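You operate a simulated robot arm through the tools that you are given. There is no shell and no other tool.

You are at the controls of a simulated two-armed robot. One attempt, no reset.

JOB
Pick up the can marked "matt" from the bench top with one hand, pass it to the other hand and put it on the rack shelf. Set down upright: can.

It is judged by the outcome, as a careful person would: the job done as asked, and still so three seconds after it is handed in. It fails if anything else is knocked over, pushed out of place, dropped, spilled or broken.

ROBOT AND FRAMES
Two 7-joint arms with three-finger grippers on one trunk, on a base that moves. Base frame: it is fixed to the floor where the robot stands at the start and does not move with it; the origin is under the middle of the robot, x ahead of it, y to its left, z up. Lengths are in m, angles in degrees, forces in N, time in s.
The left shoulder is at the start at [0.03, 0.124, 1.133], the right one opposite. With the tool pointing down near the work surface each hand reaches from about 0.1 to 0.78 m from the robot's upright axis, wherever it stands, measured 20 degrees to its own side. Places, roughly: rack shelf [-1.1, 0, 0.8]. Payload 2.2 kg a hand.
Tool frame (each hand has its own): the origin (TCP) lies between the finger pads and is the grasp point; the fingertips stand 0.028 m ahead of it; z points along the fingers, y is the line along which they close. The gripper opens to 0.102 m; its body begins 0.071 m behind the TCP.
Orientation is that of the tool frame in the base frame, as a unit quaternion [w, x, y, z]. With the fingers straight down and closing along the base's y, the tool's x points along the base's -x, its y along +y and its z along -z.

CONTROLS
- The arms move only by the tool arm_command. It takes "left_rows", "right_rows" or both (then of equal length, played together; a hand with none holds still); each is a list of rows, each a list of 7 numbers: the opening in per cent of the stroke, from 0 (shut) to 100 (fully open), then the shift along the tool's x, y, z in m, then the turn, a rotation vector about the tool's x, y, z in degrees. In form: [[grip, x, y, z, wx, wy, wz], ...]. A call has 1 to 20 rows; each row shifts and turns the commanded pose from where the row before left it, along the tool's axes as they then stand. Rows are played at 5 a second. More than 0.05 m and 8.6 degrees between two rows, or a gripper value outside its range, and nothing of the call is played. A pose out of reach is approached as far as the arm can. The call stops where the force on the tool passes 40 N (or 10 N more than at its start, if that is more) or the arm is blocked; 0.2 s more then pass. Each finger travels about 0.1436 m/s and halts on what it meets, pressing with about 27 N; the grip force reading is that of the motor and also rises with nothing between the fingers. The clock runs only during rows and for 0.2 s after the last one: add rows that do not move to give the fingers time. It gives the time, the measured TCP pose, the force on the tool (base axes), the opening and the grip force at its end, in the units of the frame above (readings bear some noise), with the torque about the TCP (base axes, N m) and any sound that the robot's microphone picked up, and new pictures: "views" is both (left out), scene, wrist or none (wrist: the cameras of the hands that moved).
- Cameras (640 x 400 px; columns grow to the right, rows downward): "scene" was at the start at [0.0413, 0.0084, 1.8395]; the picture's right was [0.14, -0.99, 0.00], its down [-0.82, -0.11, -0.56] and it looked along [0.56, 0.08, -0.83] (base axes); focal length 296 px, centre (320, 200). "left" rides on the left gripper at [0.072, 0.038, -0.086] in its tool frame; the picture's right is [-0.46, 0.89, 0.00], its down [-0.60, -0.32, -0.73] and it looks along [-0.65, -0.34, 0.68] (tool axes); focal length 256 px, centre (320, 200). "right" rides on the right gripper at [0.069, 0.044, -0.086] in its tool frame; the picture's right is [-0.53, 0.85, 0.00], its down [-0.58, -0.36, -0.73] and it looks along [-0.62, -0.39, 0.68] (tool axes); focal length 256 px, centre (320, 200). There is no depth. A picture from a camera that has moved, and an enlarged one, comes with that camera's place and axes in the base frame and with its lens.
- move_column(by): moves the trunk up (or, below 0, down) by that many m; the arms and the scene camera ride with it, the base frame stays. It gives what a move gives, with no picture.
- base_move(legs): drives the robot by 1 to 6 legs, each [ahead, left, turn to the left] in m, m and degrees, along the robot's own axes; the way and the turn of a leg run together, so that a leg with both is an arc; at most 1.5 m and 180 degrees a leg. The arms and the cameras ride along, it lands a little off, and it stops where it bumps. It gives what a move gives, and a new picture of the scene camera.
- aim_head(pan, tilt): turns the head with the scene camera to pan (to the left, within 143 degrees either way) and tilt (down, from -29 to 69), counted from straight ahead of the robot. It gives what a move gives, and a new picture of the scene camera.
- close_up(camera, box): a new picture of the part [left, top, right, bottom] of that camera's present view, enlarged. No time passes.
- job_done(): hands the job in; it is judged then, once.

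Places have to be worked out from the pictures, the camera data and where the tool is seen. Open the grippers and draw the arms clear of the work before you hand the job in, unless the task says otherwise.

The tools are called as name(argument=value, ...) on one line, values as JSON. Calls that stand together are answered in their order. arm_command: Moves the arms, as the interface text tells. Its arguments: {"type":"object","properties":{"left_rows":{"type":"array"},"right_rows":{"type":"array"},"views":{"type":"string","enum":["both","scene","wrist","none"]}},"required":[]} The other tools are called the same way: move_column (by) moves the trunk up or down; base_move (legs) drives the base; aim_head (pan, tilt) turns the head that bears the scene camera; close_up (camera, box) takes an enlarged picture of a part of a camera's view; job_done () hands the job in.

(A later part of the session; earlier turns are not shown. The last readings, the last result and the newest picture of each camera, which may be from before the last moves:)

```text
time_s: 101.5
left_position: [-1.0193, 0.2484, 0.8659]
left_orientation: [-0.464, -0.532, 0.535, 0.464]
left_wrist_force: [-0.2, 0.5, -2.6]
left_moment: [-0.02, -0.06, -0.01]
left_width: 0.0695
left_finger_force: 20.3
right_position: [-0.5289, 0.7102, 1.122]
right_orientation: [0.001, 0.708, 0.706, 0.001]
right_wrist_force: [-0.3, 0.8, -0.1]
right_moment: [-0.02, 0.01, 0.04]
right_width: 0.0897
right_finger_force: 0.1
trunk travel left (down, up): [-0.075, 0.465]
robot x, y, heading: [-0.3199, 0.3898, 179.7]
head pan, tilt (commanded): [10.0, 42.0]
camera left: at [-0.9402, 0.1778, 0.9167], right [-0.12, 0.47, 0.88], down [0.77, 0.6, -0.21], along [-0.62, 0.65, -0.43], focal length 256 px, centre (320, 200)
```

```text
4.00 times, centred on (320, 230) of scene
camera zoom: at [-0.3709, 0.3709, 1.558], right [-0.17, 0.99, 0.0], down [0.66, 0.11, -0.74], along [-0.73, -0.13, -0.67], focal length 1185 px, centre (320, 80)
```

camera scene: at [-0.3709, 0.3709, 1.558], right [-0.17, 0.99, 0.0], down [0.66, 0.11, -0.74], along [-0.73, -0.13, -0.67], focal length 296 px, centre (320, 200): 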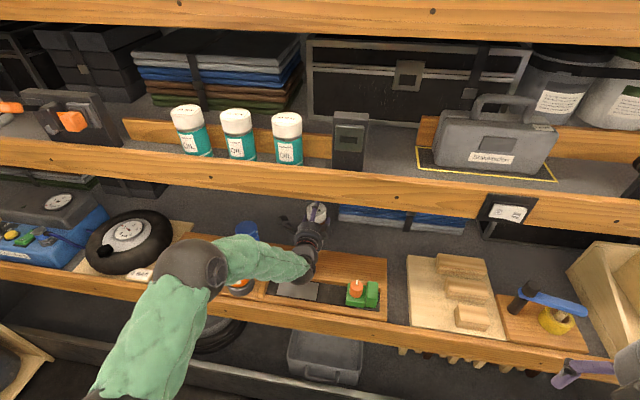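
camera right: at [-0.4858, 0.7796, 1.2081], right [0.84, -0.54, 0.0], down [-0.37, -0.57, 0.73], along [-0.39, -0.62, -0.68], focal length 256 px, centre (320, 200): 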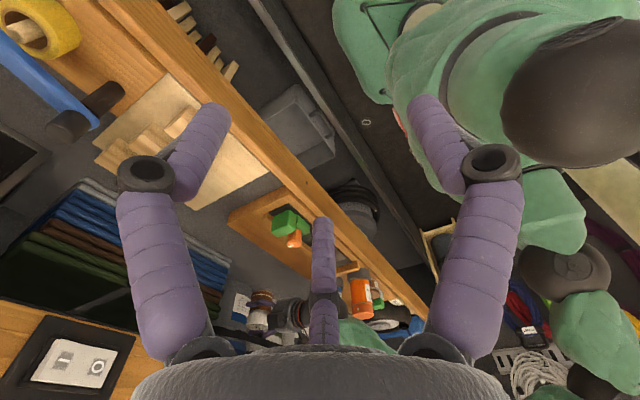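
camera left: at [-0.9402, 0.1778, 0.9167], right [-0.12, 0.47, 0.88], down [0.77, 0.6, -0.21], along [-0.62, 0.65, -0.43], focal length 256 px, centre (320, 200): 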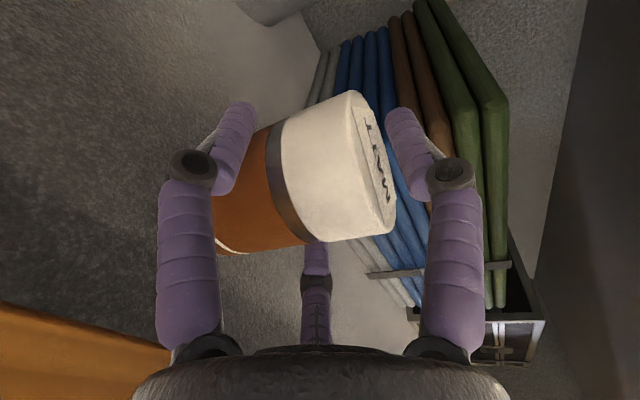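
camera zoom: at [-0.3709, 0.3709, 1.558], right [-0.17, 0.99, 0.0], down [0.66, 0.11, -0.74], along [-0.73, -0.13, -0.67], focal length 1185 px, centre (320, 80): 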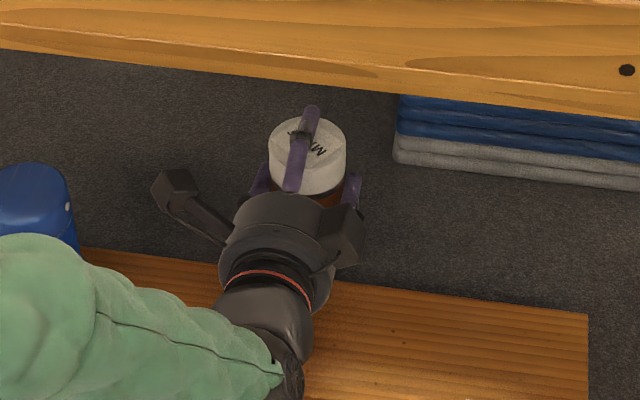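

Triangulating the towels' corner from two standpoints gives the dark floor at z≈0.76, while the board top is at 0.82 — so with this nearly horizontal grip the palm would hit the board edge. I raise the can and bring it back over the 11 cm wide flat board strip behind the tray, to set it down there and re-grip steeper.

arm_command(left_rows=[[42, 0, 0.021, -0.003, 0, 0, 0], [42, 0, 0.021, -0.003, 0, 0, 0], [42, 0, 0.021, -0.003, 0, 0, 0], [42, 0, 0.021, -0.003, 0, 0, 0], [42, -0.0002, -0.0045, -0.0319, 0, 0, 0], [42, -0.0002, -0.0045, -0.0319, 0, 0, 0], [42, -0.0002, -0.0045, -0.0319, 0, 0, 0], [42, -0.0002, -0.0045, -0.0319, 0, 0, 0], [42, 0, 0, 0, 0, 0, 0], [42, 0, 0, 0, 0, 0, 0]], views="both")

close_up(camera="scene", box=[200, 150, 440, 310])

```text
time_s: 103.7
left_position: [-0.8892, 0.2494, 0.9513]
left_orientation: [-0.463, -0.532, 0.536, 0.464]
left_wrist_force: [0.0, 0.1, -2.4]
left_moment: [-0.01, -0.01, -0.02]
left_width: 0.0699
left_finger_force: 20.0
right_position: [-0.5301, 0.7114, 1.1236]
right_orientation: [0.001, 0.708, 0.706, 0.0]
right_wrist_force: [0.8, -0.2, -0.4]
right_moment: [0.01, 0.0, 0.01]
right_width: 0.0895
right_finger_force: 0.0
trunk travel left (down, up): [-0.075, 0.465]
robot x, y, heading: [-0.3176, 0.3855, 179.8]
head pan, tilt (commanded): [10.0, 42.0]
camera scene: at [-0.3708, 0.3709, 1.558], right [-0.17, 0.99, 0.0], down [0.66, 0.11, -0.74], along [-0.73, -0.13, -0.67], focal length 296 px, centre (320, 200)
camera left: at [-0.8108, 0.1778, 1.0012], right [-0.12, 0.47, 0.88], down [0.77, 0.6, -0.21], along [-0.62, 0.65, -0.43], focal length 256 px, centre (320, 200)
```

scene: 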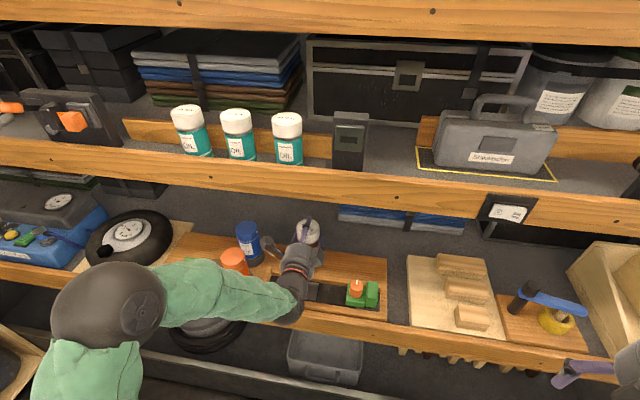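
left: 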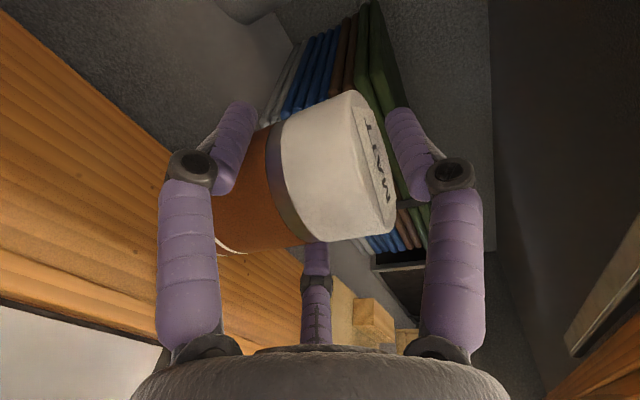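

```text
2.50 times, centred on (320, 230) of scene
camera zoom: at [-0.3708, 0.3709, 1.558], right [-0.17, 0.99, 0.0], down [0.66, 0.11, -0.74], along [-0.73, -0.13, -0.67], focal length 740 px, centre (320, 125)
```

zoom: 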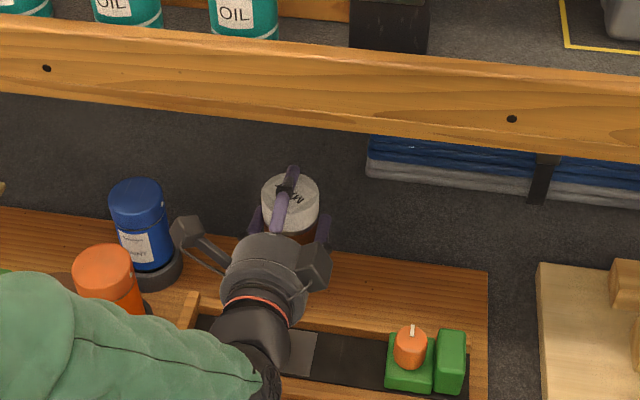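

The strip spans x≈-0.83…-0.946 and the can axis is at about -0.894, y 0.249: well centred. I lower toward the board (contact expected at TCP z≈0.885).

arm_command(left_rows=[[42, 0, -0.0165, 0.0023, 0, 0, 0], [42, 0, -0.0165, 0.0023, 0, 0, 0], [42, 0, -0.0165, 0.0023, 0, 0, 0], [42, 0, 0, 0, 0, 0, 0]], views="none")

arm_command(left_rows=[[42, 0, -0.00396, 0.00056, 0, 0, 0], [42, 0, -0.00396, 0.00056, 0, 0, 0], [42, 0, 0, 0, 0, 0, 0]], views="none")

arm_command(left_rows=[[42, 0, -0.00297, 0.0004, 0, 0, 0], [42, 0, 0, 0, 0, 0, 0]], views="none")

```text
time_s: 104.7
left_position: [-0.8911, 0.2497, 0.9019]
left_orientation: [-0.463, -0.531, 0.536, 0.465]
left_wrist_force: [0.3, -0.2, -2.1]
left_moment: [0.01, 0.02, 0.0]
left_width: 0.0697
left_finger_force: 20.1
right_position: [-0.5296, 0.7116, 1.1215]
right_orientation: [0.0, 0.708, 0.706, 0.0]
right_wrist_force: [0.9, 0.1, 0.0]
right_moment: [0.01, 0.0, 0.01]
right_width: 0.0899
right_finger_force: 0.1
trunk travel left (down, up): [-0.075, 0.465]
robot x, y, heading: [-0.3171, 0.3842, 179.9]
head pan, tilt (commanded): [10.0, 42.0]
```

```text
time_s: 105.5
left_position: [-0.8896, 0.2486, 0.893]
left_orientation: [-0.463, -0.531, 0.536, 0.465]
left_wrist_force: [-0.4, 0.3, -2.6]
left_moment: [-0.02, 0.0, -0.03]
left_width: 0.0695
left_finger_force: 19.9
right_position: [-0.5295, 0.7117, 1.1225]
right_orientation: [0.0, 0.709, 0.705, 0.001]
right_wrist_force: [0.7, 1.0, 0.7]
right_moment: [-0.01, 0.01, 0.02]
right_width: 0.0896
right_finger_force: 0.0
trunk travel left (down, up): [-0.075, 0.465]
robot x, y, heading: [-0.3196, 0.3859, 179.8]
head pan, tilt (commanded): [10.0, 42.0]
```

```text
time_s: 106.1
left_position: [-0.8884, 0.25, 0.8908]
left_orientation: [-0.463, -0.532, 0.535, 0.465]
left_wrist_force: [-0.3, 0.0, -2.6]
left_moment: [-0.04, 0.01, -0.01]
left_width: 0.0694
left_finger_force: 19.7
right_position: [-0.5298, 0.7117, 1.1219]
right_orientation: [0.0, 0.709, 0.706, 0.001]
right_wrist_force: [-0.6, 0.2, -0.5]
right_moment: [-0.02, 0.01, -0.01]
right_width: 0.0899
right_finger_force: 0.0
trunk travel left (down, up): [-0.075, 0.465]
robot x, y, heading: [-0.3179, 0.3848, 179.7]
head pan, tilt (commanded): [10.0, 42.0]
```

No contact yet at TCP 0.891. I continue in 2–3 mm steps until the board carries the can.

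arm_command(left_rows=[[42, 0, -0.00297, 0.0004, 0, 0, 0], [42, 0, 0, 0, 0, 0, 0]], views="none")

arm_command(left_rows=[[42, 0, -0.00198, 0.0003, 0, 0, 0], [42, 0, 0, 0, 0, 0, 0]], views="none")

arm_command(left_rows=[[42, 0, -0.00198, 0.0003, 0, 0, 0], [42, 0, 0, 0, 0, 0, 0]], views="none")

```text
time_s: 106.7
left_position: [-0.8909, 0.2497, 0.89]
left_orientation: [-0.465, -0.531, 0.534, 0.467]
left_wrist_force: [0.0, 0.2, 10.5]
left_moment: [0.03, -0.33, -0.01]
left_width: 0.0695
left_finger_force: 20.4
right_position: [-0.5294, 0.7113, 1.1217]
right_orientation: [0.001, 0.708, 0.706, 0.0]
right_wrist_force: [-0.1, 1.2, -0.2]
right_moment: [0.03, -0.01, -0.02]
right_width: 0.0897
right_finger_force: 0.1
trunk travel left (down, up): [-0.075, 0.465]
robot x, y, heading: [-0.3168, 0.3874, 179.6]
head pan, tilt (commanded): [10.0, 42.0]
```

```text
time_s: 107.3
left_position: [-0.8911, 0.2492, 0.8894]
left_orientation: [-0.466, -0.529, 0.534, 0.467]
left_wrist_force: [1.0, 0.6, 24.6]
left_moment: [0.0, 0.04, -0.07]
left_width: 0.0696
left_finger_force: 19.7
right_position: [-0.5268, 0.7118, 1.1235]
right_orientation: [0.0, 0.708, 0.706, -0.001]
right_wrist_force: [-0.4, -0.2, 1.1]
right_moment: [0.02, 0.02, 0.02]
right_width: 0.0898
right_finger_force: 0.0
trunk travel left (down, up): [-0.075, 0.465]
robot x, y, heading: [-0.3185, 0.388, 179.6]
head pan, tilt (commanded): [10.0, 42.0]
```

```text
time_s: 107.9
left_position: [-0.89, 0.2503, 0.8866]
left_orientation: [-0.466, -0.53, 0.533, 0.467]
left_wrist_force: [-4.5, 2.1, 30.4]
left_moment: [0.13, 0.34, 0.0]
left_width: 0.0694
left_finger_force: 19.8
right_position: [-0.5282, 0.7112, 1.1219]
right_orientation: [0.001, 0.708, 0.706, -0.001]
right_wrist_force: [-0.3, 0.6, 0.5]
right_moment: [-0.04, 0.0, 0.01]
right_width: 0.0896
right_finger_force: 0.1
trunk travel left (down, up): [-0.075, 0.465]
robot x, y, heading: [-0.3198, 0.3822, 179.6]
head pan, tilt (commanded): [10.0, 42.0]
```

The board now carries the can (contact from TCP z≈0.889; I pressed a bit, 30 N). I ease up 3.5 mm to unload before releasing.

arm_command(left_rows=[[42, 0, 0.0035, -0.0005, 0, 0, 0], [42, 0, 0, 0, 0, 0, 0]], views="wrist")

close_up(camera="left", box=[150, 60, 450, 300])

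close_up(camera="scene", box=[260, 190, 360, 290])

```text
time_s: 108.5
left_position: [-0.8891, 0.2499, 0.8866]
left_orientation: [-0.464, -0.532, 0.535, 0.464]
left_wrist_force: [-8.3, -0.2, 17.7]
left_moment: [-0.06, 0.74, 0.02]
left_width: 0.0697
left_finger_force: 20.1
right_position: [-0.5291, 0.7117, 1.1223]
right_orientation: [0.001, 0.709, 0.705, 0.001]
right_wrist_force: [0.4, -0.6, 1.3]
right_moment: [0.02, 0.01, -0.03]
right_width: 0.0898
right_finger_force: 0.2
trunk travel left (down, up): [-0.075, 0.465]
robot x, y, heading: [-0.3182, 0.3866, 180.0]
head pan, tilt (commanded): [10.0, 42.0]
camera left: at [-0.8105, 0.178, 0.9367], right [-0.12, 0.47, 0.88], down [0.77, 0.6, -0.21], along [-0.63, 0.65, -0.43], focal length 256 px, centre (320, 200)
```

left: 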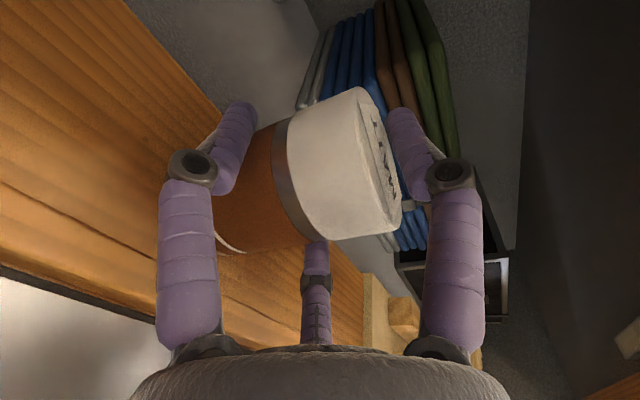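

```text
1.67 times, centred on (300, 180) of left
camera zoom: at [-0.8105, 0.178, 0.9367], right [-0.12, 0.47, 0.88], down [0.77, 0.6, -0.21], along [-0.63, 0.65, -0.43], focal length 427 px, centre (353, 233)
```

zoom: 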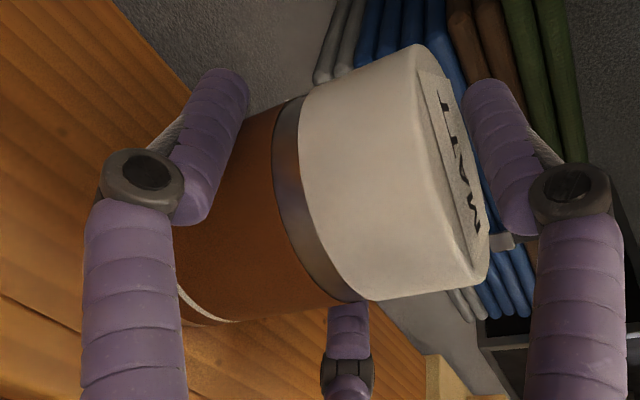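

```text
4.00 times, centred on (310, 240) of scene
camera zoom: at [-0.37, 0.3713, 1.5581], right [-0.17, 0.99, 0.0], down [0.66, 0.11, -0.74], along [-0.73, -0.13, -0.67], focal length 1185 px, centre (360, 40)
```

zoom: 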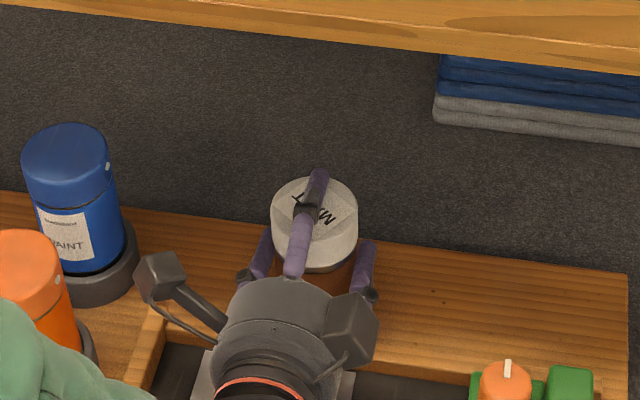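

About 18 N still pushes up, so I ease up another 3 mm to unload.

arm_command(left_rows=[[42, 0, 0.003, -0.0004, 0, 0, 0], [42, 0, 0, 0, 0, 0, 0]], views="none")

```text
time_s: 109.1
left_position: [-0.8884, 0.251, 0.887]
left_orientation: [-0.461, -0.533, 0.537, 0.463]
left_wrist_force: [0.8, -2.0, 2.4]
left_moment: [-0.13, 0.18, 0.11]
left_width: 0.0698
left_finger_force: 19.8
right_position: [-0.5297, 0.7109, 1.1214]
right_orientation: [0.001, 0.708, 0.706, 0.0]
right_wrist_force: [-0.7, -0.5, -0.1]
right_moment: [-0.02, 0.01, 0.02]
right_width: 0.0896
right_finger_force: 0.0
trunk travel left (down, up): [-0.075, 0.465]
robot x, y, heading: [-0.3171, 0.3882, 179.6]
head pan, tilt (commanded): [10.0, 42.0]
```

Nearly unloaded (2.4 N). I open the left fingers gradually to 84 % and look.

arm_command(left_rows=[[55, 0, 0, 0, 0, 0, 0], [64, 0, 0, 0, 0, 0, 0], [70, 0, 0, 0, 0, 0, 0], [76, 0, 0, 0, 0, 0, 0], [84, 0, 0, 0, 0, 0, 0], [84, 0, 0, 0, 0, 0, 0], [84, 0, 0, 0, 0, 0, 0]], views="both")

close_up(camera="scene", box=[260, 190, 360, 290])

close_up(camera="left", box=[150, 60, 450, 300])

```text
time_s: 110.7
left_position: [-0.8897, 0.2502, 0.8893]
left_orientation: [-0.463, -0.532, 0.535, 0.465]
left_wrist_force: [-0.2, 0.0, 0.0]
left_moment: [-0.04, -0.01, 0.0]
left_width: 0.0854
left_finger_force: 0.1
right_position: [-0.5289, 0.712, 1.1223]
right_orientation: [0.0, 0.709, 0.706, 0.001]
right_wrist_force: [-0.5, -0.4, -0.1]
right_moment: [-0.04, 0.03, -0.01]
right_width: 0.09
right_finger_force: 0.1
trunk travel left (down, up): [-0.075, 0.465]
robot x, y, heading: [-0.3165, 0.3846, 179.8]
head pan, tilt (commanded): [10.0, 42.0]
camera scene: at [-0.3706, 0.371, 1.5581], right [-0.17, 0.99, 0.0], down [0.66, 0.11, -0.74], along [-0.73, -0.13, -0.67], focal length 296 px, centre (320, 200)
camera left: at [-0.8107, 0.178, 0.9398], right [-0.12, 0.47, 0.88], down [0.77, 0.6, -0.21], along [-0.62, 0.65, -0.43], focal length 256 px, centre (320, 200)
```

scene: 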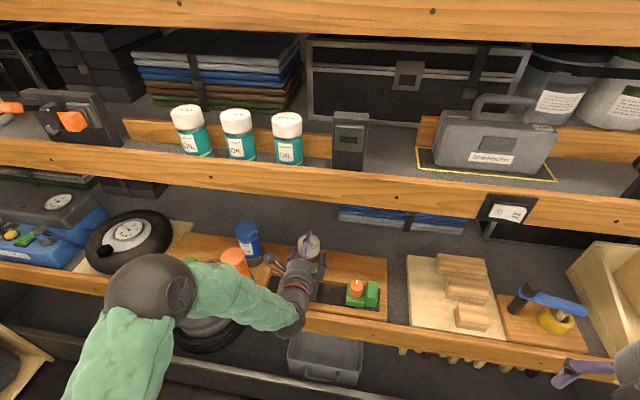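
left: 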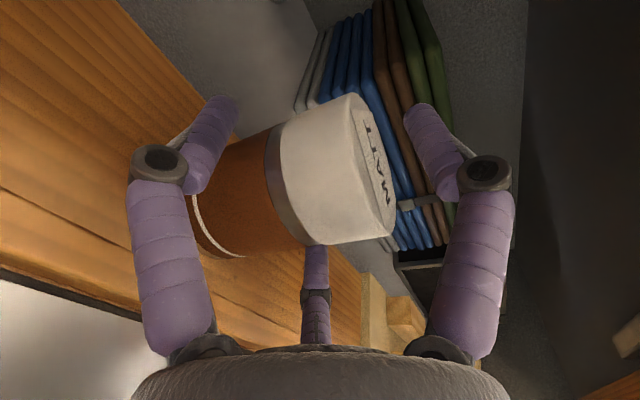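

```text
4.00 times, centred on (310, 240) of scene
camera zoom: at [-0.3706, 0.371, 1.5581], right [-0.17, 0.99, 0.0], down [0.66, 0.11, -0.74], along [-0.73, -0.13, -0.67], focal length 1185 px, centre (360, 40)
```

zoom: 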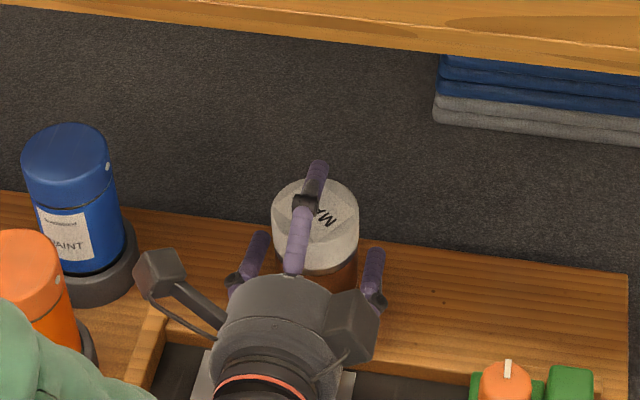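

```text
1.67 times, centred on (300, 180) of left
camera zoom: at [-0.8107, 0.178, 0.9398], right [-0.12, 0.47, 0.88], down [0.77, 0.6, -0.21], along [-0.62, 0.65, -0.43], focal length 427 px, centre (353, 233)
```

zoom: 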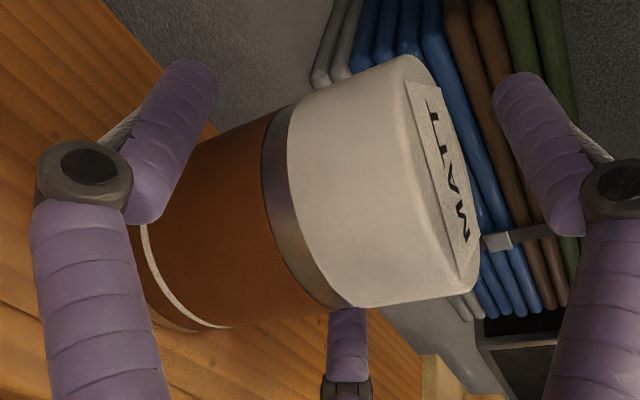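

The can stands upright on the board strip at about (-0.894, 0.25) and the hand is free. I withdraw the left hand straight back, raise it and pitch it to 30° below horizontal for a steeper re-grip.

arm_command(left_rows=[[84, 0, 0, -0.02, 0, 0, 0], [84, 0, 0, -0.02, 0, 0, 0], [84, 0, 0, -0.02, 0, 0, 0], [84, 0, 0, -0.02, 0, 0, 0], [84, 0, 0.022, -0.0031, 0, 0, 0], [84, 0, 0.022, -0.0031, 0, 0, 0], [84, 0, 0, 0, 7.33, 0, 0], [84, 0, 0, 0, 7.33, 0, 0], [84, 0, 0, 0, 7.34, 0, 0], [84, 0, 0, 0, 0, 0, 0], [84, 0, 0, 0, 0, 0, 0]], views="both")

close_up(camera="scene", box=[260, 190, 360, 290])

close_up(camera="left", box=[180, 20, 420, 200])

```text
time_s: 113.1
left_position: [-0.8094, 0.2502, 0.9448]
left_orientation: [-0.353, -0.61, 0.615, 0.354]
left_wrist_force: [0.1, -0.9, -0.9]
left_moment: [0.04, -0.02, 0.01]
left_width: 0.0861
left_finger_force: 0.1
right_position: [-0.5295, 0.711, 1.1225]
right_orientation: [0.0, 0.708, 0.706, 0.0]
right_wrist_force: [-0.4, 0.0, 0.4]
right_moment: [-0.01, -0.02, -0.02]
right_width: 0.09
right_finger_force: 0.1
trunk travel left (down, up): [-0.075, 0.465]
robot x, y, heading: [-0.3181, 0.388, 179.5]
head pan, tilt (commanded): [10.0, 42.0]
camera scene: at [-0.3706, 0.371, 1.558], right [-0.17, 0.99, 0.0], down [0.66, 0.11, -0.74], along [-0.73, -0.13, -0.67], focal length 296 px, centre (320, 200)
camera left: at [-0.7554, 0.1784, 1.0217], right [-0.44, 0.47, 0.77], down [0.8, 0.6, 0.09], along [-0.42, 0.65, -0.64], focal length 256 px, centre (320, 200)
```

scene: 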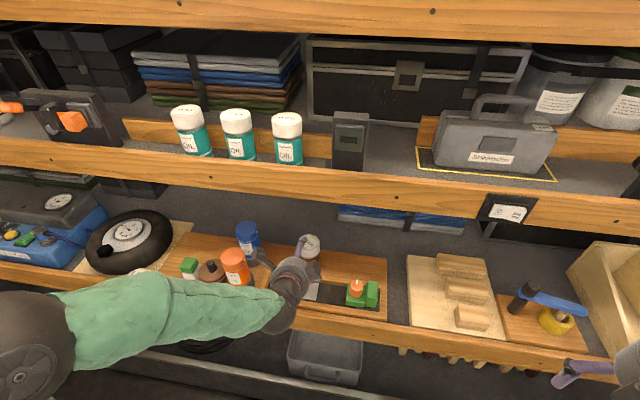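
left: 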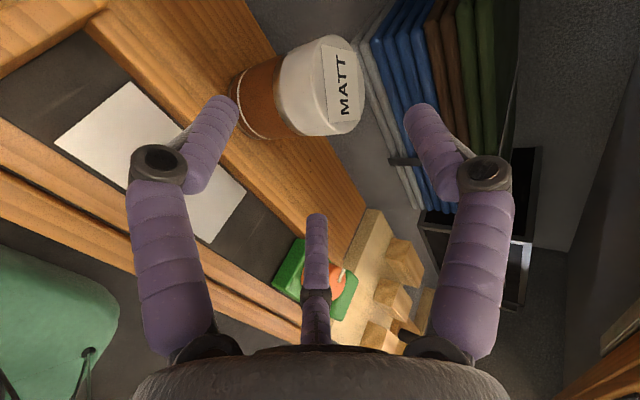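

```text
4.00 times, centred on (310, 240) of scene
camera zoom: at [-0.3706, 0.371, 1.558], right [-0.17, 0.99, 0.0], down [0.66, 0.11, -0.74], along [-0.73, -0.13, -0.67], focal length 1185 px, centre (360, 40)
```

zoom: 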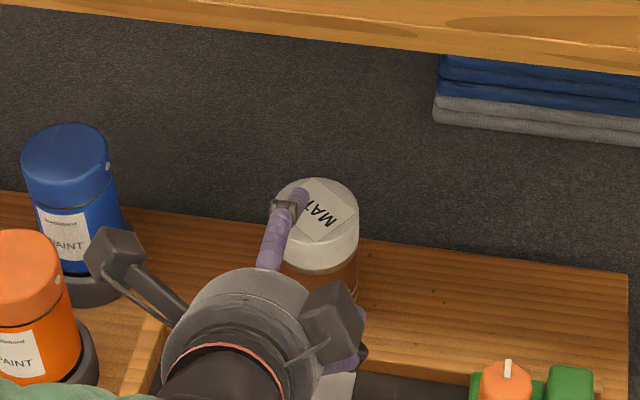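

```text
2.22 times, centred on (300, 110) of left
camera zoom: at [-0.7554, 0.1784, 1.0217], right [-0.44, 0.47, 0.77], down [0.8, 0.6, 0.09], along [-0.42, 0.65, -0.64], focal length 569 px, centre (364, 400)
```

zoom: 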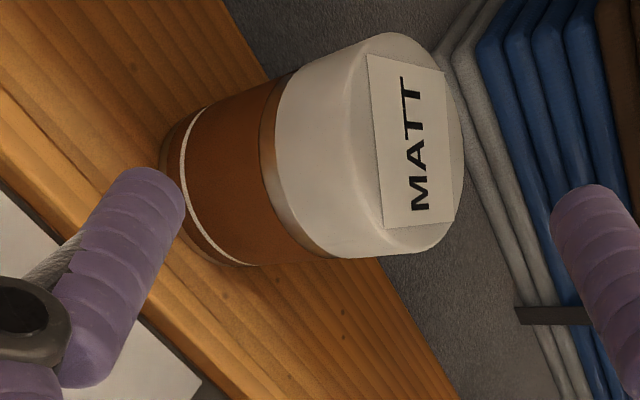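

The can measures at (-0.894, 0.250), bottom ≈0.8235, upright. The steeper hand is lined up; I advance 5.5 cm along its axis and check alignment.

arm_command(left_rows=[[84, 0.0002, 0.0057, 0, 0, 0, 0], [84, 0, 0, 0.0185, 0, 0, 0], [84, 0, 0, 0.0185, 0, 0, 0], [84, 0, 0, 0.018, 0, 0, 0], [84, 0, 0, 0, 0, 0, 0], [84, 0, 0, 0, 0, 0, 0]], views="wrist")

close_up(camera="scene", box=[260, 190, 360, 290])

```text
time_s: 114.5
left_position: [-0.8623, 0.2499, 0.9244]
left_orientation: [-0.353, -0.611, 0.614, 0.354]
left_wrist_force: [0.4, -0.9, -0.5]
left_moment: [-0.02, -0.01, -0.01]
left_width: 0.0854
left_finger_force: 0.1
right_position: [-0.5294, 0.7119, 1.1222]
right_orientation: [0.001, 0.708, 0.706, 0.001]
right_wrist_force: [0.4, 0.2, 0.4]
right_moment: [-0.01, -0.01, 0.04]
right_width: 0.0897
right_finger_force: 0.1
trunk travel left (down, up): [-0.075, 0.465]
robot x, y, heading: [-0.3162, 0.3871, 179.9]
head pan, tilt (commanded): [10.0, 42.0]
camera left: at [-0.8071, 0.1773, 0.9999], right [-0.44, 0.47, 0.77], down [0.79, 0.6, 0.09], along [-0.42, 0.65, -0.64], focal length 256 px, centre (320, 200)
```

left: 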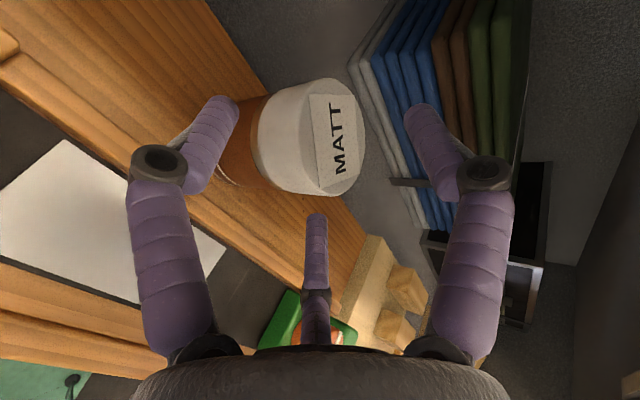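

```text
4.00 times, centred on (310, 240) of scene
camera zoom: at [-0.3705, 0.371, 1.5581], right [-0.17, 0.99, 0.0], down [0.66, 0.11, -0.74], along [-0.73, -0.13, -0.67], focal length 1185 px, centre (360, 40)
```

zoom: 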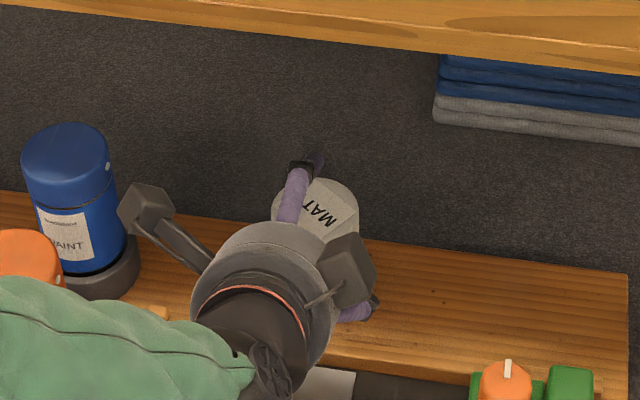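

Lid centre confirmed at (-0.894, 0.251). I advance the final 4.6 cm with tiny corrections.

arm_command(left_rows=[[84, -0.0004, -0.001, 0.0153, 0, 0, 0], [84, -0.0003, -0.001, 0.0153, 0, 0, 0], [84, -0.0003, -0.001, 0.0153, 0, 0, 0], [84, 0, 0, 0, 0, 0, 0], [84, 0, 0, 0, 0, 0, 0]], views="both")

close_up(camera="left", box=[150, 60, 450, 300])

close_up(camera="scene", box=[260, 190, 360, 290])

```text
time_s: 115.7
left_position: [-0.9, 0.2502, 0.8973]
left_orientation: [-0.353, -0.61, 0.614, 0.354]
left_wrist_force: [-0.4, 0.9, 0.2]
left_moment: [0.02, -0.02, -0.02]
left_width: 0.0857
left_finger_force: 0.1
right_position: [-0.5299, 0.7116, 1.1228]
right_orientation: [0.001, 0.708, 0.706, 0.0]
right_wrist_force: [-0.6, -0.1, -0.4]
right_moment: [-0.02, 0.0, 0.02]
right_width: 0.0896
right_finger_force: 0.1
trunk travel left (down, up): [-0.075, 0.465]
robot x, y, heading: [-0.3192, 0.3862, 179.7]
head pan, tilt (commanded): [10.0, 42.0]
camera scene: at [-0.3705, 0.371, 1.5581], right [-0.17, 0.99, 0.0], down [0.66, 0.11, -0.74], along [-0.73, -0.13, -0.67], focal length 296 px, centre (320, 200)
camera left: at [-0.8446, 0.1787, 0.9736], right [-0.44, 0.47, 0.77], down [0.8, 0.6, 0.09], along [-0.42, 0.65, -0.64], focal length 256 px, centre (320, 200)
```

scene: 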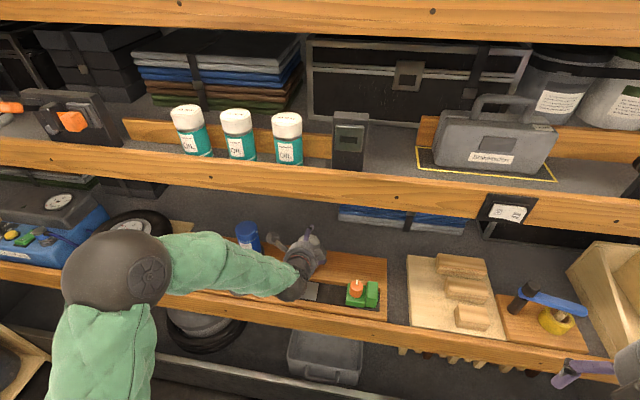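
left: 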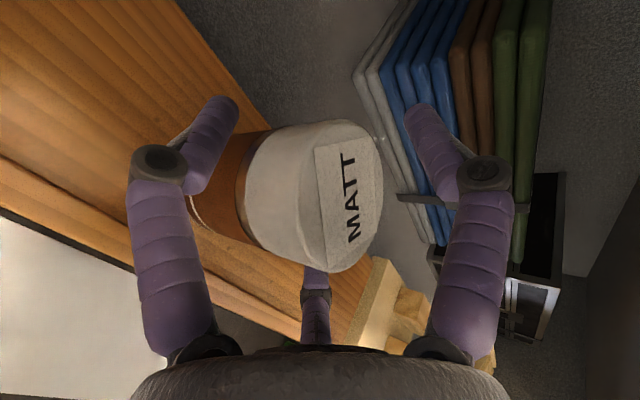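

```text
1.67 times, centred on (300, 180) of left
camera zoom: at [-0.8446, 0.1787, 0.9736], right [-0.44, 0.47, 0.77], down [0.8, 0.6, 0.09], along [-0.42, 0.65, -0.64], focal length 427 px, centre (353, 233)
```

zoom: 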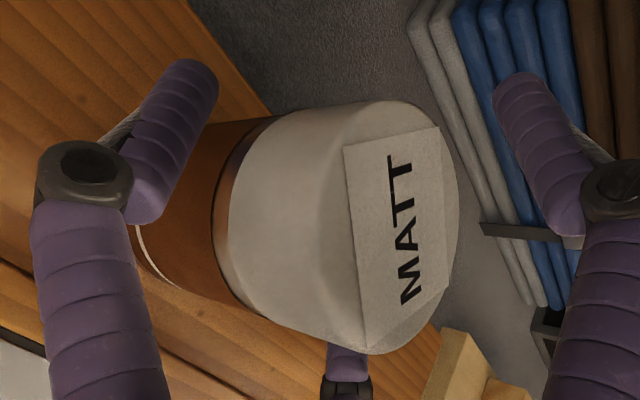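

```text
4.00 times, centred on (310, 240) of scene
camera zoom: at [-0.3705, 0.371, 1.5581], right [-0.17, 0.99, 0.0], down [0.66, 0.11, -0.74], along [-0.73, -0.13, -0.67], focal length 1185 px, centre (360, 40)
```

zoom: 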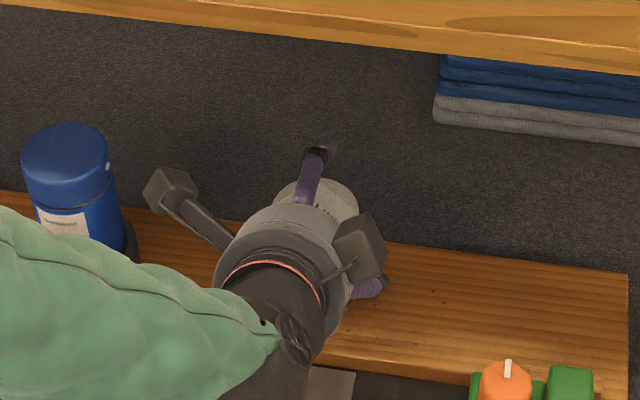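

The fingers straddle the can properly with the thumb clear beyond the lid. I close in steps.

arm_command(left_rows=[[76, 0, 0, 0, 0, 0, 0], [70, 0, 0, 0, 0, 0, 0], [64, 0, 0, 0, 0, 0, 0], [60, 0, 0, 0, 0, 0, 0], [60, 0, 0, 0, 0, 0, 0]], views="wrist")

close_up(camera="left", box=[150, 60, 450, 300])

```text
time_s: 116.9
left_position: [-0.8992, 0.25, 0.8966]
left_orientation: [-0.354, -0.61, 0.614, 0.354]
left_wrist_force: [0.7, 0.4, 1.3]
left_moment: [-0.02, -0.04, 0.0]
left_width: 0.0703
left_finger_force: 6.7
right_position: [-0.5288, 0.7118, 1.1227]
right_orientation: [0.001, 0.708, 0.706, 0.001]
right_wrist_force: [0.5, 1.1, 0.1]
right_moment: [-0.03, -0.02, 0.0]
right_width: 0.0899
right_finger_force: 0.0
trunk travel left (down, up): [-0.075, 0.465]
robot x, y, heading: [-0.3182, 0.3897, 179.9]
head pan, tilt (commanded): [10.0, 42.0]
camera left: at [-0.8444, 0.1787, 0.9736], right [-0.44, 0.47, 0.77], down [0.8, 0.6, 0.09], along [-0.42, 0.65, -0.64], focal length 256 px, centre (320, 200)
```

left: 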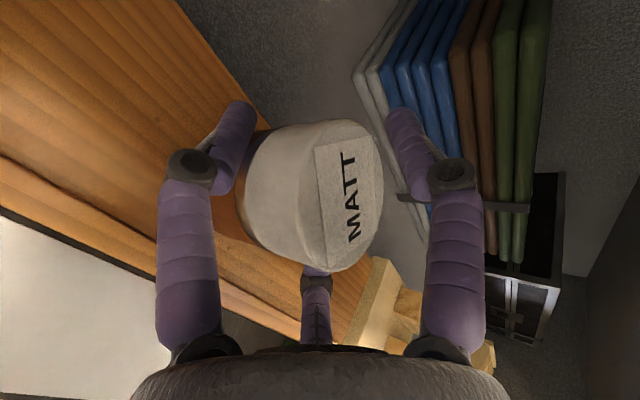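

```text
1.67 times, centred on (300, 180) of left
camera zoom: at [-0.8444, 0.1787, 0.9736], right [-0.44, 0.47, 0.77], down [0.8, 0.6, 0.09], along [-0.42, 0.65, -0.64], focal length 427 px, centre (353, 233)
```

zoom: 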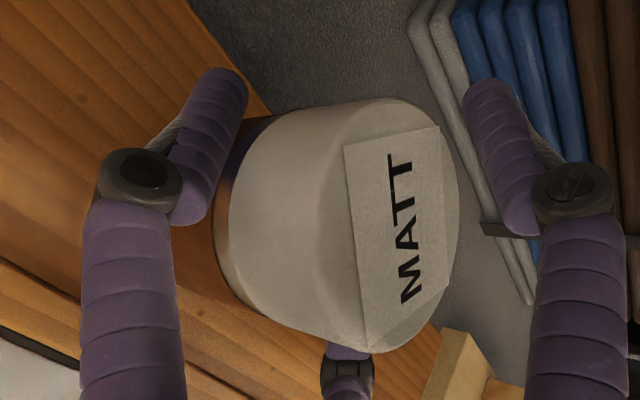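

Contact at width 0.0703 with balanced wrist forces. I tighten to ~20 N, then lift 1.5 cm gently to check the hold.

arm_command(left_rows=[[52, 0, 0, 0, 0, 0, 0], [46, 0, 0, 0, 0, 0, 0], [42, 0, 0, 0, 0, 0, 0], [42, 0, 0, 0, 0, 0, 0]], views="none")

arm_command(left_rows=[[42, 0, 0.0043, -0.0025, 0, 0, 0], [42, 0, 0.0043, -0.0025, 0, 0, 0], [42, 0, 0.0043, -0.0025, 0, 0, 0], [42, 0, 0, 0, 0, 0, 0]], views="wrist")

close_up(camera="left", box=[150, 60, 450, 300])

```text
time_s: 117.9
left_position: [-0.8997, 0.2506, 0.8988]
left_orientation: [-0.353, -0.611, 0.615, 0.353]
left_wrist_force: [0.8, -0.1, -0.2]
left_moment: [-0.05, 0.01, -0.01]
left_width: 0.0696
left_finger_force: 19.6
right_position: [-0.5286, 0.7112, 1.121]
right_orientation: [0.001, 0.708, 0.706, 0.001]
right_wrist_force: [0.2, -0.4, -0.3]
right_moment: [-0.01, -0.01, -0.02]
right_width: 0.0897
right_finger_force: 0.0
trunk travel left (down, up): [-0.075, 0.465]
robot x, y, heading: [-0.3184, 0.3865, 179.8]
head pan, tilt (commanded): [10.0, 42.0]
```

```text
time_s: 118.9
left_position: [-0.8999, 0.2497, 0.9133]
left_orientation: [-0.353, -0.611, 0.614, 0.353]
left_wrist_force: [0.2, -0.2, -2.5]
left_moment: [0.01, 0.01, -0.02]
left_width: 0.0695
left_finger_force: 19.7
right_position: [-0.5292, 0.7116, 1.1218]
right_orientation: [-0.001, 0.708, 0.706, 0.0]
right_wrist_force: [0.4, 0.0, 0.1]
right_moment: [0.02, 0.01, -0.01]
right_width: 0.0897
right_finger_force: 0.0
trunk travel left (down, up): [-0.075, 0.465]
robot x, y, heading: [-0.3171, 0.3864, 179.8]
head pan, tilt (commanded): [10.0, 42.0]
camera left: at [-0.8447, 0.1786, 0.9885], right [-0.44, 0.47, 0.77], down [0.79, 0.6, 0.09], along [-0.42, 0.65, -0.64], focal length 256 px, centre (320, 200)
```

left: 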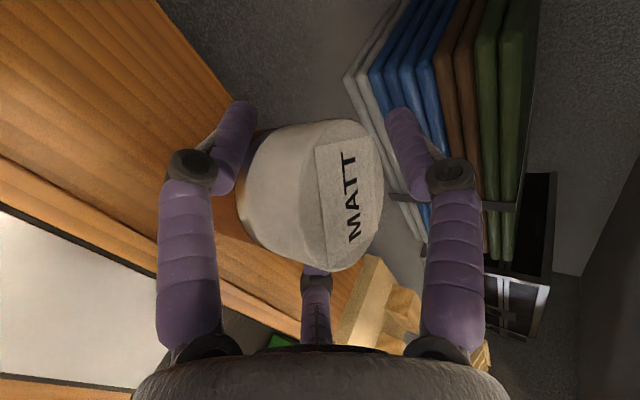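

```text
1.67 times, centred on (300, 180) of left
camera zoom: at [-0.8447, 0.1786, 0.9885], right [-0.44, 0.47, 0.77], down [0.79, 0.6, 0.09], along [-0.42, 0.65, -0.64], focal length 427 px, centre (353, 233)
```

zoom: 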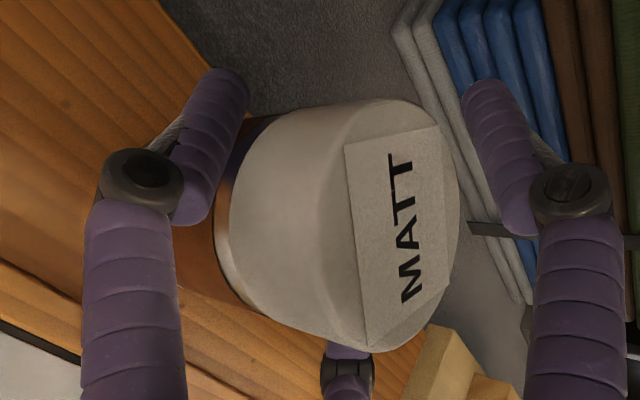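

The can is held firmly and upright (bottom ≈0.838). To reach the floor without the forearm hitting the upper shelf's lip, I'll straighten the arm: raise the hand 7 cm, back the base off 0.15 m, then lower the trunk 7 cm.

arm_command(left_rows=[[42, 0, 0.0202, -0.0117, 0, 0, 0], [42, 0, 0.0202, -0.0117, 0, 0, 0], [42, 0, 0.0202, -0.0117, 0, 0, 0], [42, 0, 0, 0, 0, 0, 0]], views="none")

base_move(legs=[[-0.15, 0, 0]])

```text
time_s: 119.9
left_position: [-0.9005, 0.2529, 0.9833]
left_orientation: [-0.353, -0.61, 0.615, 0.354]
left_wrist_force: [-0.3, 0.2, -3.2]
left_moment: [0.01, 0.04, -0.01]
left_width: 0.0696
left_finger_force: 20.1
right_position: [-0.5297, 0.7111, 1.1218]
right_orientation: [0.0, 0.708, 0.706, 0.001]
right_wrist_force: [0.0, -0.8, 0.0]
right_moment: [0.0, 0.02, 0.0]
right_width: 0.0898
right_finger_force: 0.0
trunk travel left (down, up): [-0.075, 0.465]
robot x, y, heading: [-0.317, 0.3854, 179.5]
head pan, tilt (commanded): [10.0, 42.0]
```

```text
time_s: 121.3
left_position: [-0.7493, 0.2507, 0.9842]
left_orientation: [-0.353, -0.611, 0.614, 0.353]
left_wrist_force: [0.9, 0.1, -2.3]
left_moment: [-0.01, 0.01, -0.01]
left_width: 0.0696
left_finger_force: 20.0
right_position: [-0.3781, 0.7102, 1.1223]
right_orientation: [0.0, 0.707, 0.707, 0.0]
right_wrist_force: [0.3, -0.8, 0.1]
right_moment: [-0.02, 0.06, -0.01]
right_width: 0.0898
right_finger_force: 0.0
trunk travel left (down, up): [-0.075, 0.465]
robot x, y, heading: [-0.1656, 0.3867, 179.5]
head pan, tilt (commanded): [10.0, 42.0]
camera scene: at [-0.2187, 0.3703, 1.5581], right [-0.17, 0.99, 0.0], down [0.66, 0.11, -0.74], along [-0.73, -0.13, -0.67], focal length 296 px, centre (320, 200)
```

scene: 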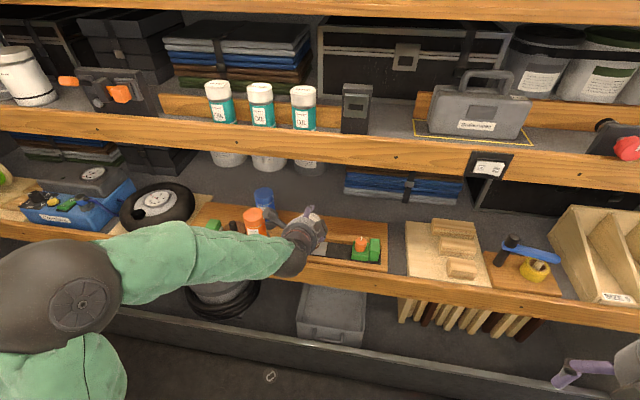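

Base is back at x=-0.166. I lower the trunk 7 cm, bringing the can bottom to ≈0.84 again.

move_column(by=-0.07)

aim_head(pan=6, tilt=36)

close_up(camera="scene", box=[180, 130, 480, 300])

```text
time_s: 122.4
left_position: [-0.75, 0.2495, 0.9138]
left_orientation: [-0.353, -0.611, 0.614, 0.353]
left_wrist_force: [0.8, -0.2, -2.1]
left_moment: [0.03, 0.01, 0.01]
left_width: 0.0694
left_finger_force: 19.8
right_position: [-0.3787, 0.7111, 1.0527]
right_orientation: [0.0, 0.708, 0.707, 0.001]
right_wrist_force: [-0.1, 0.5, 0.8]
right_moment: [0.01, 0.06, 0.0]
right_width: 0.0897
right_finger_force: 0.0
trunk travel left (down, up): [-0.005, 0.535]
robot x, y, heading: [-0.1715, 0.3838, 179.9]
head pan, tilt (commanded): [10.0, 42.0]
```

```text
time_s: 123.0
left_position: [-0.7502, 0.2521, 0.9141]
left_orientation: [-0.354, -0.611, 0.613, 0.354]
left_wrist_force: [0.0, 0.6, -2.5]
left_moment: [-0.02, 0.0, 0.01]
left_width: 0.0695
left_finger_force: 19.9
right_position: [-0.3795, 0.71, 1.0515]
right_orientation: [0.001, 0.708, 0.706, 0.0]
right_wrist_force: [-0.2, 0.2, -0.6]
right_moment: [0.02, 0.03, -0.01]
right_width: 0.0897
right_finger_force: 0.0
trunk travel left (down, up): [-0.005, 0.535]
robot x, y, heading: [-0.1674, 0.3911, 179.7]
head pan, tilt (commanded): [6.0, 36.0]
camera scene: at [-0.2249, 0.3756, 1.497], right [-0.1, 0.99, 0.0], down [0.59, 0.06, -0.81], along [-0.8, -0.08, -0.59], focal length 296 px, centre (320, 200)
```

scene: 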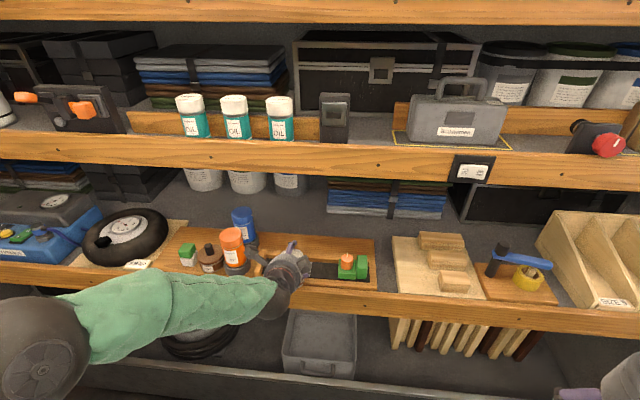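

```text
2.13 times, centred on (330, 215) of scene
camera zoom: at [-0.2249, 0.3756, 1.497], right [-0.1, 0.99, 0.0], down [0.59, 0.06, -0.81], along [-0.8, -0.08, -0.59], focal length 632 px, centre (299, 168)
```

zoom: 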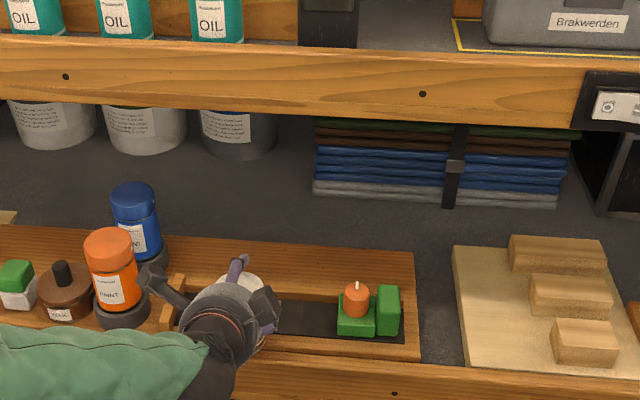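

The floor is confirmed at z≈0.76 with towels' corner at (-1.15, 0.31). I raise 3 cm for clearance over the tray rim and extend the arm forward in two stages, watching the forearm versus the upper lip.

arm_command(left_rows=[[42, 0, 0.026, -0.015, 0, 0, 0], [42, 0.0024, 0.0204, 0.0353, 0, 0, 0], [42, 0.0024, 0.0204, 0.0353, 0, 0, 0], [42, 0.0024, 0.0204, 0.0353, 0, 0, 0], [42, 0.0024, 0.0204, 0.0353, 0, 0, 0], [42, 0, 0, 0, 0, 0, 0]], views="both")

```text
time_s: 124.4
left_position: [-0.9154, 0.2419, 0.9434]
left_orientation: [-0.353, -0.611, 0.614, 0.354]
left_wrist_force: [0.1, 0.1, -2.2]
left_moment: [-0.02, 0.03, -0.02]
left_width: 0.0696
left_finger_force: 20.0
right_position: [-0.3787, 0.711, 1.0522]
right_orientation: [0.0, 0.709, 0.705, 0.001]
right_wrist_force: [-0.6, 0.7, 0.7]
right_moment: [0.0, -0.01, -0.01]
right_width: 0.0897
right_finger_force: 0.1
trunk travel left (down, up): [-0.005, 0.535]
robot x, y, heading: [-0.1664, 0.3823, 179.9]
head pan, tilt (commanded): [6.0, 36.0]
camera scene: at [-0.2248, 0.3757, 1.497], right [-0.1, 0.99, 0.0], down [0.58, 0.06, -0.81], along [-0.8, -0.08, -0.59], focal length 296 px, centre (320, 200)
camera left: at [-0.8601, 0.1698, 1.0193], right [-0.44, 0.47, 0.77], down [0.79, 0.6, 0.09], along [-0.42, 0.65, -0.64], focal length 256 px, centre (320, 200)
```

scene: 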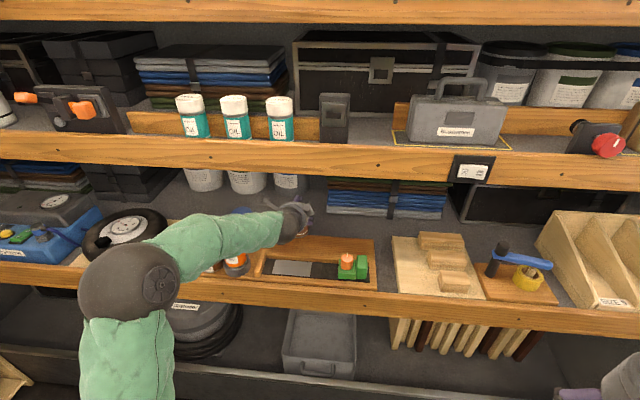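
left: 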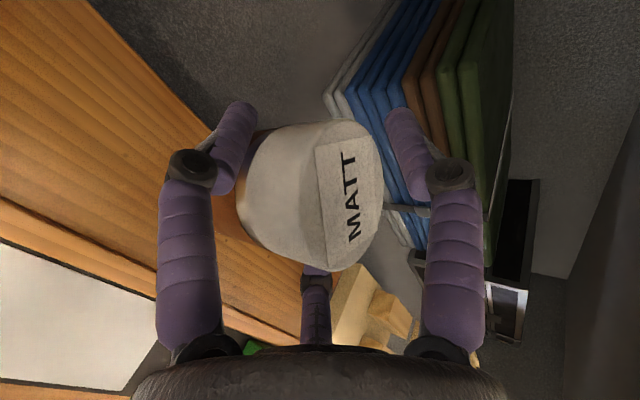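

Elbow stays outside the rack with the forearm a few centimetres under the lip. I continue forward, descending slightly once the can is past the board's far edge.

arm_command(left_rows=[[42, 0.0019, 0.0128, 0.0311, 0, 0, 0], [42, 0.0019, 0.0128, 0.0311, 0, 0, 0], [42, 0.0019, 0.0128, 0.0311, 0, 0, 0], [42, 0, 0, 0, 0, 0, 0]], views="scene")

close_up(camera="scene", box=[140, 130, 440, 310])

```text
time_s: 125.4
left_position: [-0.9773, 0.2413, 0.9093]
left_orientation: [-0.354, -0.611, 0.614, 0.354]
left_wrist_force: [0.1, 0.3, -2.9]
left_moment: [-0.01, 0.0, 0.03]
left_width: 0.0699
left_finger_force: 20.2
left hand out of reach, approached as far as the arm can: row 1, 2, 3
right_position: [-0.38, 0.7095, 1.0539]
right_orientation: [-0.001, 0.709, 0.706, 0.001]
right_wrist_force: [0.4, -0.6, -0.2]
right_moment: [0.01, 0.02, 0.01]
right_width: 0.0897
right_finger_force: 0.0
trunk travel left (down, up): [-0.005, 0.535]
robot x, y, heading: [-0.1679, 0.3847, 180.0]
head pan, tilt (commanded): [6.0, 36.0]
camera scene: at [-0.2243, 0.3756, 1.4971], right [-0.1, 0.99, 0.0], down [0.58, 0.06, -0.81], along [-0.8, -0.08, -0.59], focal length 296 px, centre (320, 200)
```

scene: 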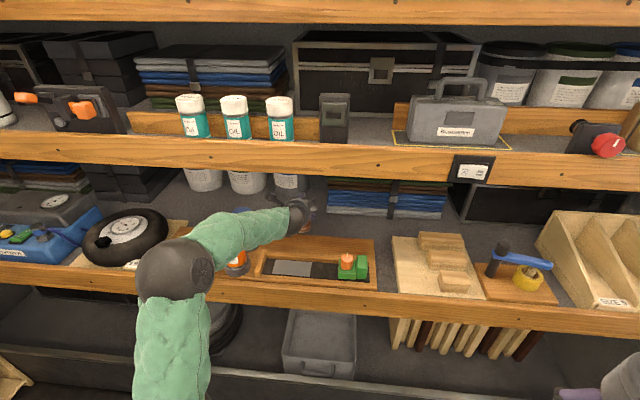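

```text
2.13 times, centred on (290, 220) of scene
camera zoom: at [-0.2243, 0.3756, 1.4971], right [-0.1, 0.99, 0.0], down [0.58, 0.06, -0.81], along [-0.8, -0.08, -0.59], focal length 632 px, centre (384, 157)
```

zoom: 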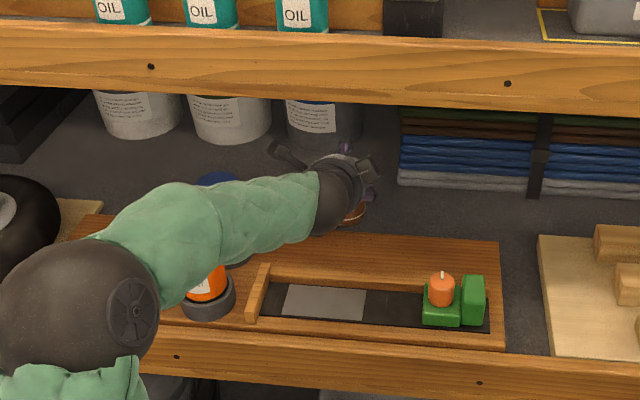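

The arm hit its reach limit (TCP stopped at (-0.977, 0.241, 0.909)), so I pull the command back 4 cm to get it within reach before driving the base in a bit.

arm_command(left_rows=[[42, 0, -0.02, -0.0346, 0, 0, 0], [42, 0, 0, 0, 0, 0, 0]], views="wrist")

```text
time_s: 126.0
left_position: [-0.9385, 0.2421, 0.9081]
left_orientation: [-0.353, -0.611, 0.614, 0.353]
left_wrist_force: [1.2, 0.8, -2.4]
left_moment: [0.0, 0.01, -0.05]
left_width: 0.0697
left_finger_force: 19.7
right_position: [-0.3803, 0.7099, 1.0524]
right_orientation: [0.0, 0.707, 0.707, 0.001]
right_wrist_force: [1.0, -0.1, 0.3]
right_moment: [0.0, 0.02, 0.01]
right_width: 0.0898
right_finger_force: 0.1
trunk travel left (down, up): [-0.005, 0.535]
robot x, y, heading: [-0.1666, 0.3859, 179.7]
head pan, tilt (commanded): [6.0, 36.0]
camera left: at [-0.8826, 0.1711, 0.9842], right [-0.44, 0.47, 0.77], down [0.79, 0.6, 0.09], along [-0.42, 0.65, -0.64], focal length 256 px, centre (320, 200)
```

left: 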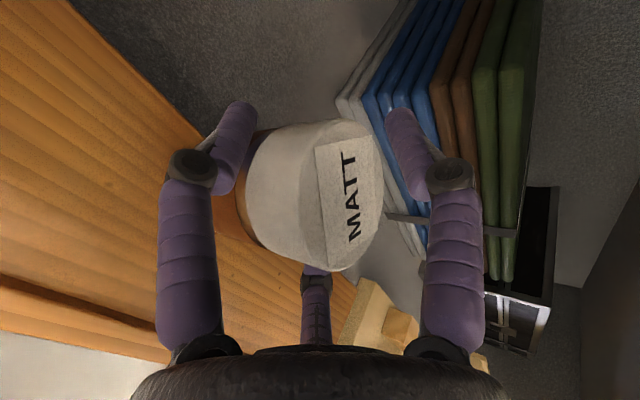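

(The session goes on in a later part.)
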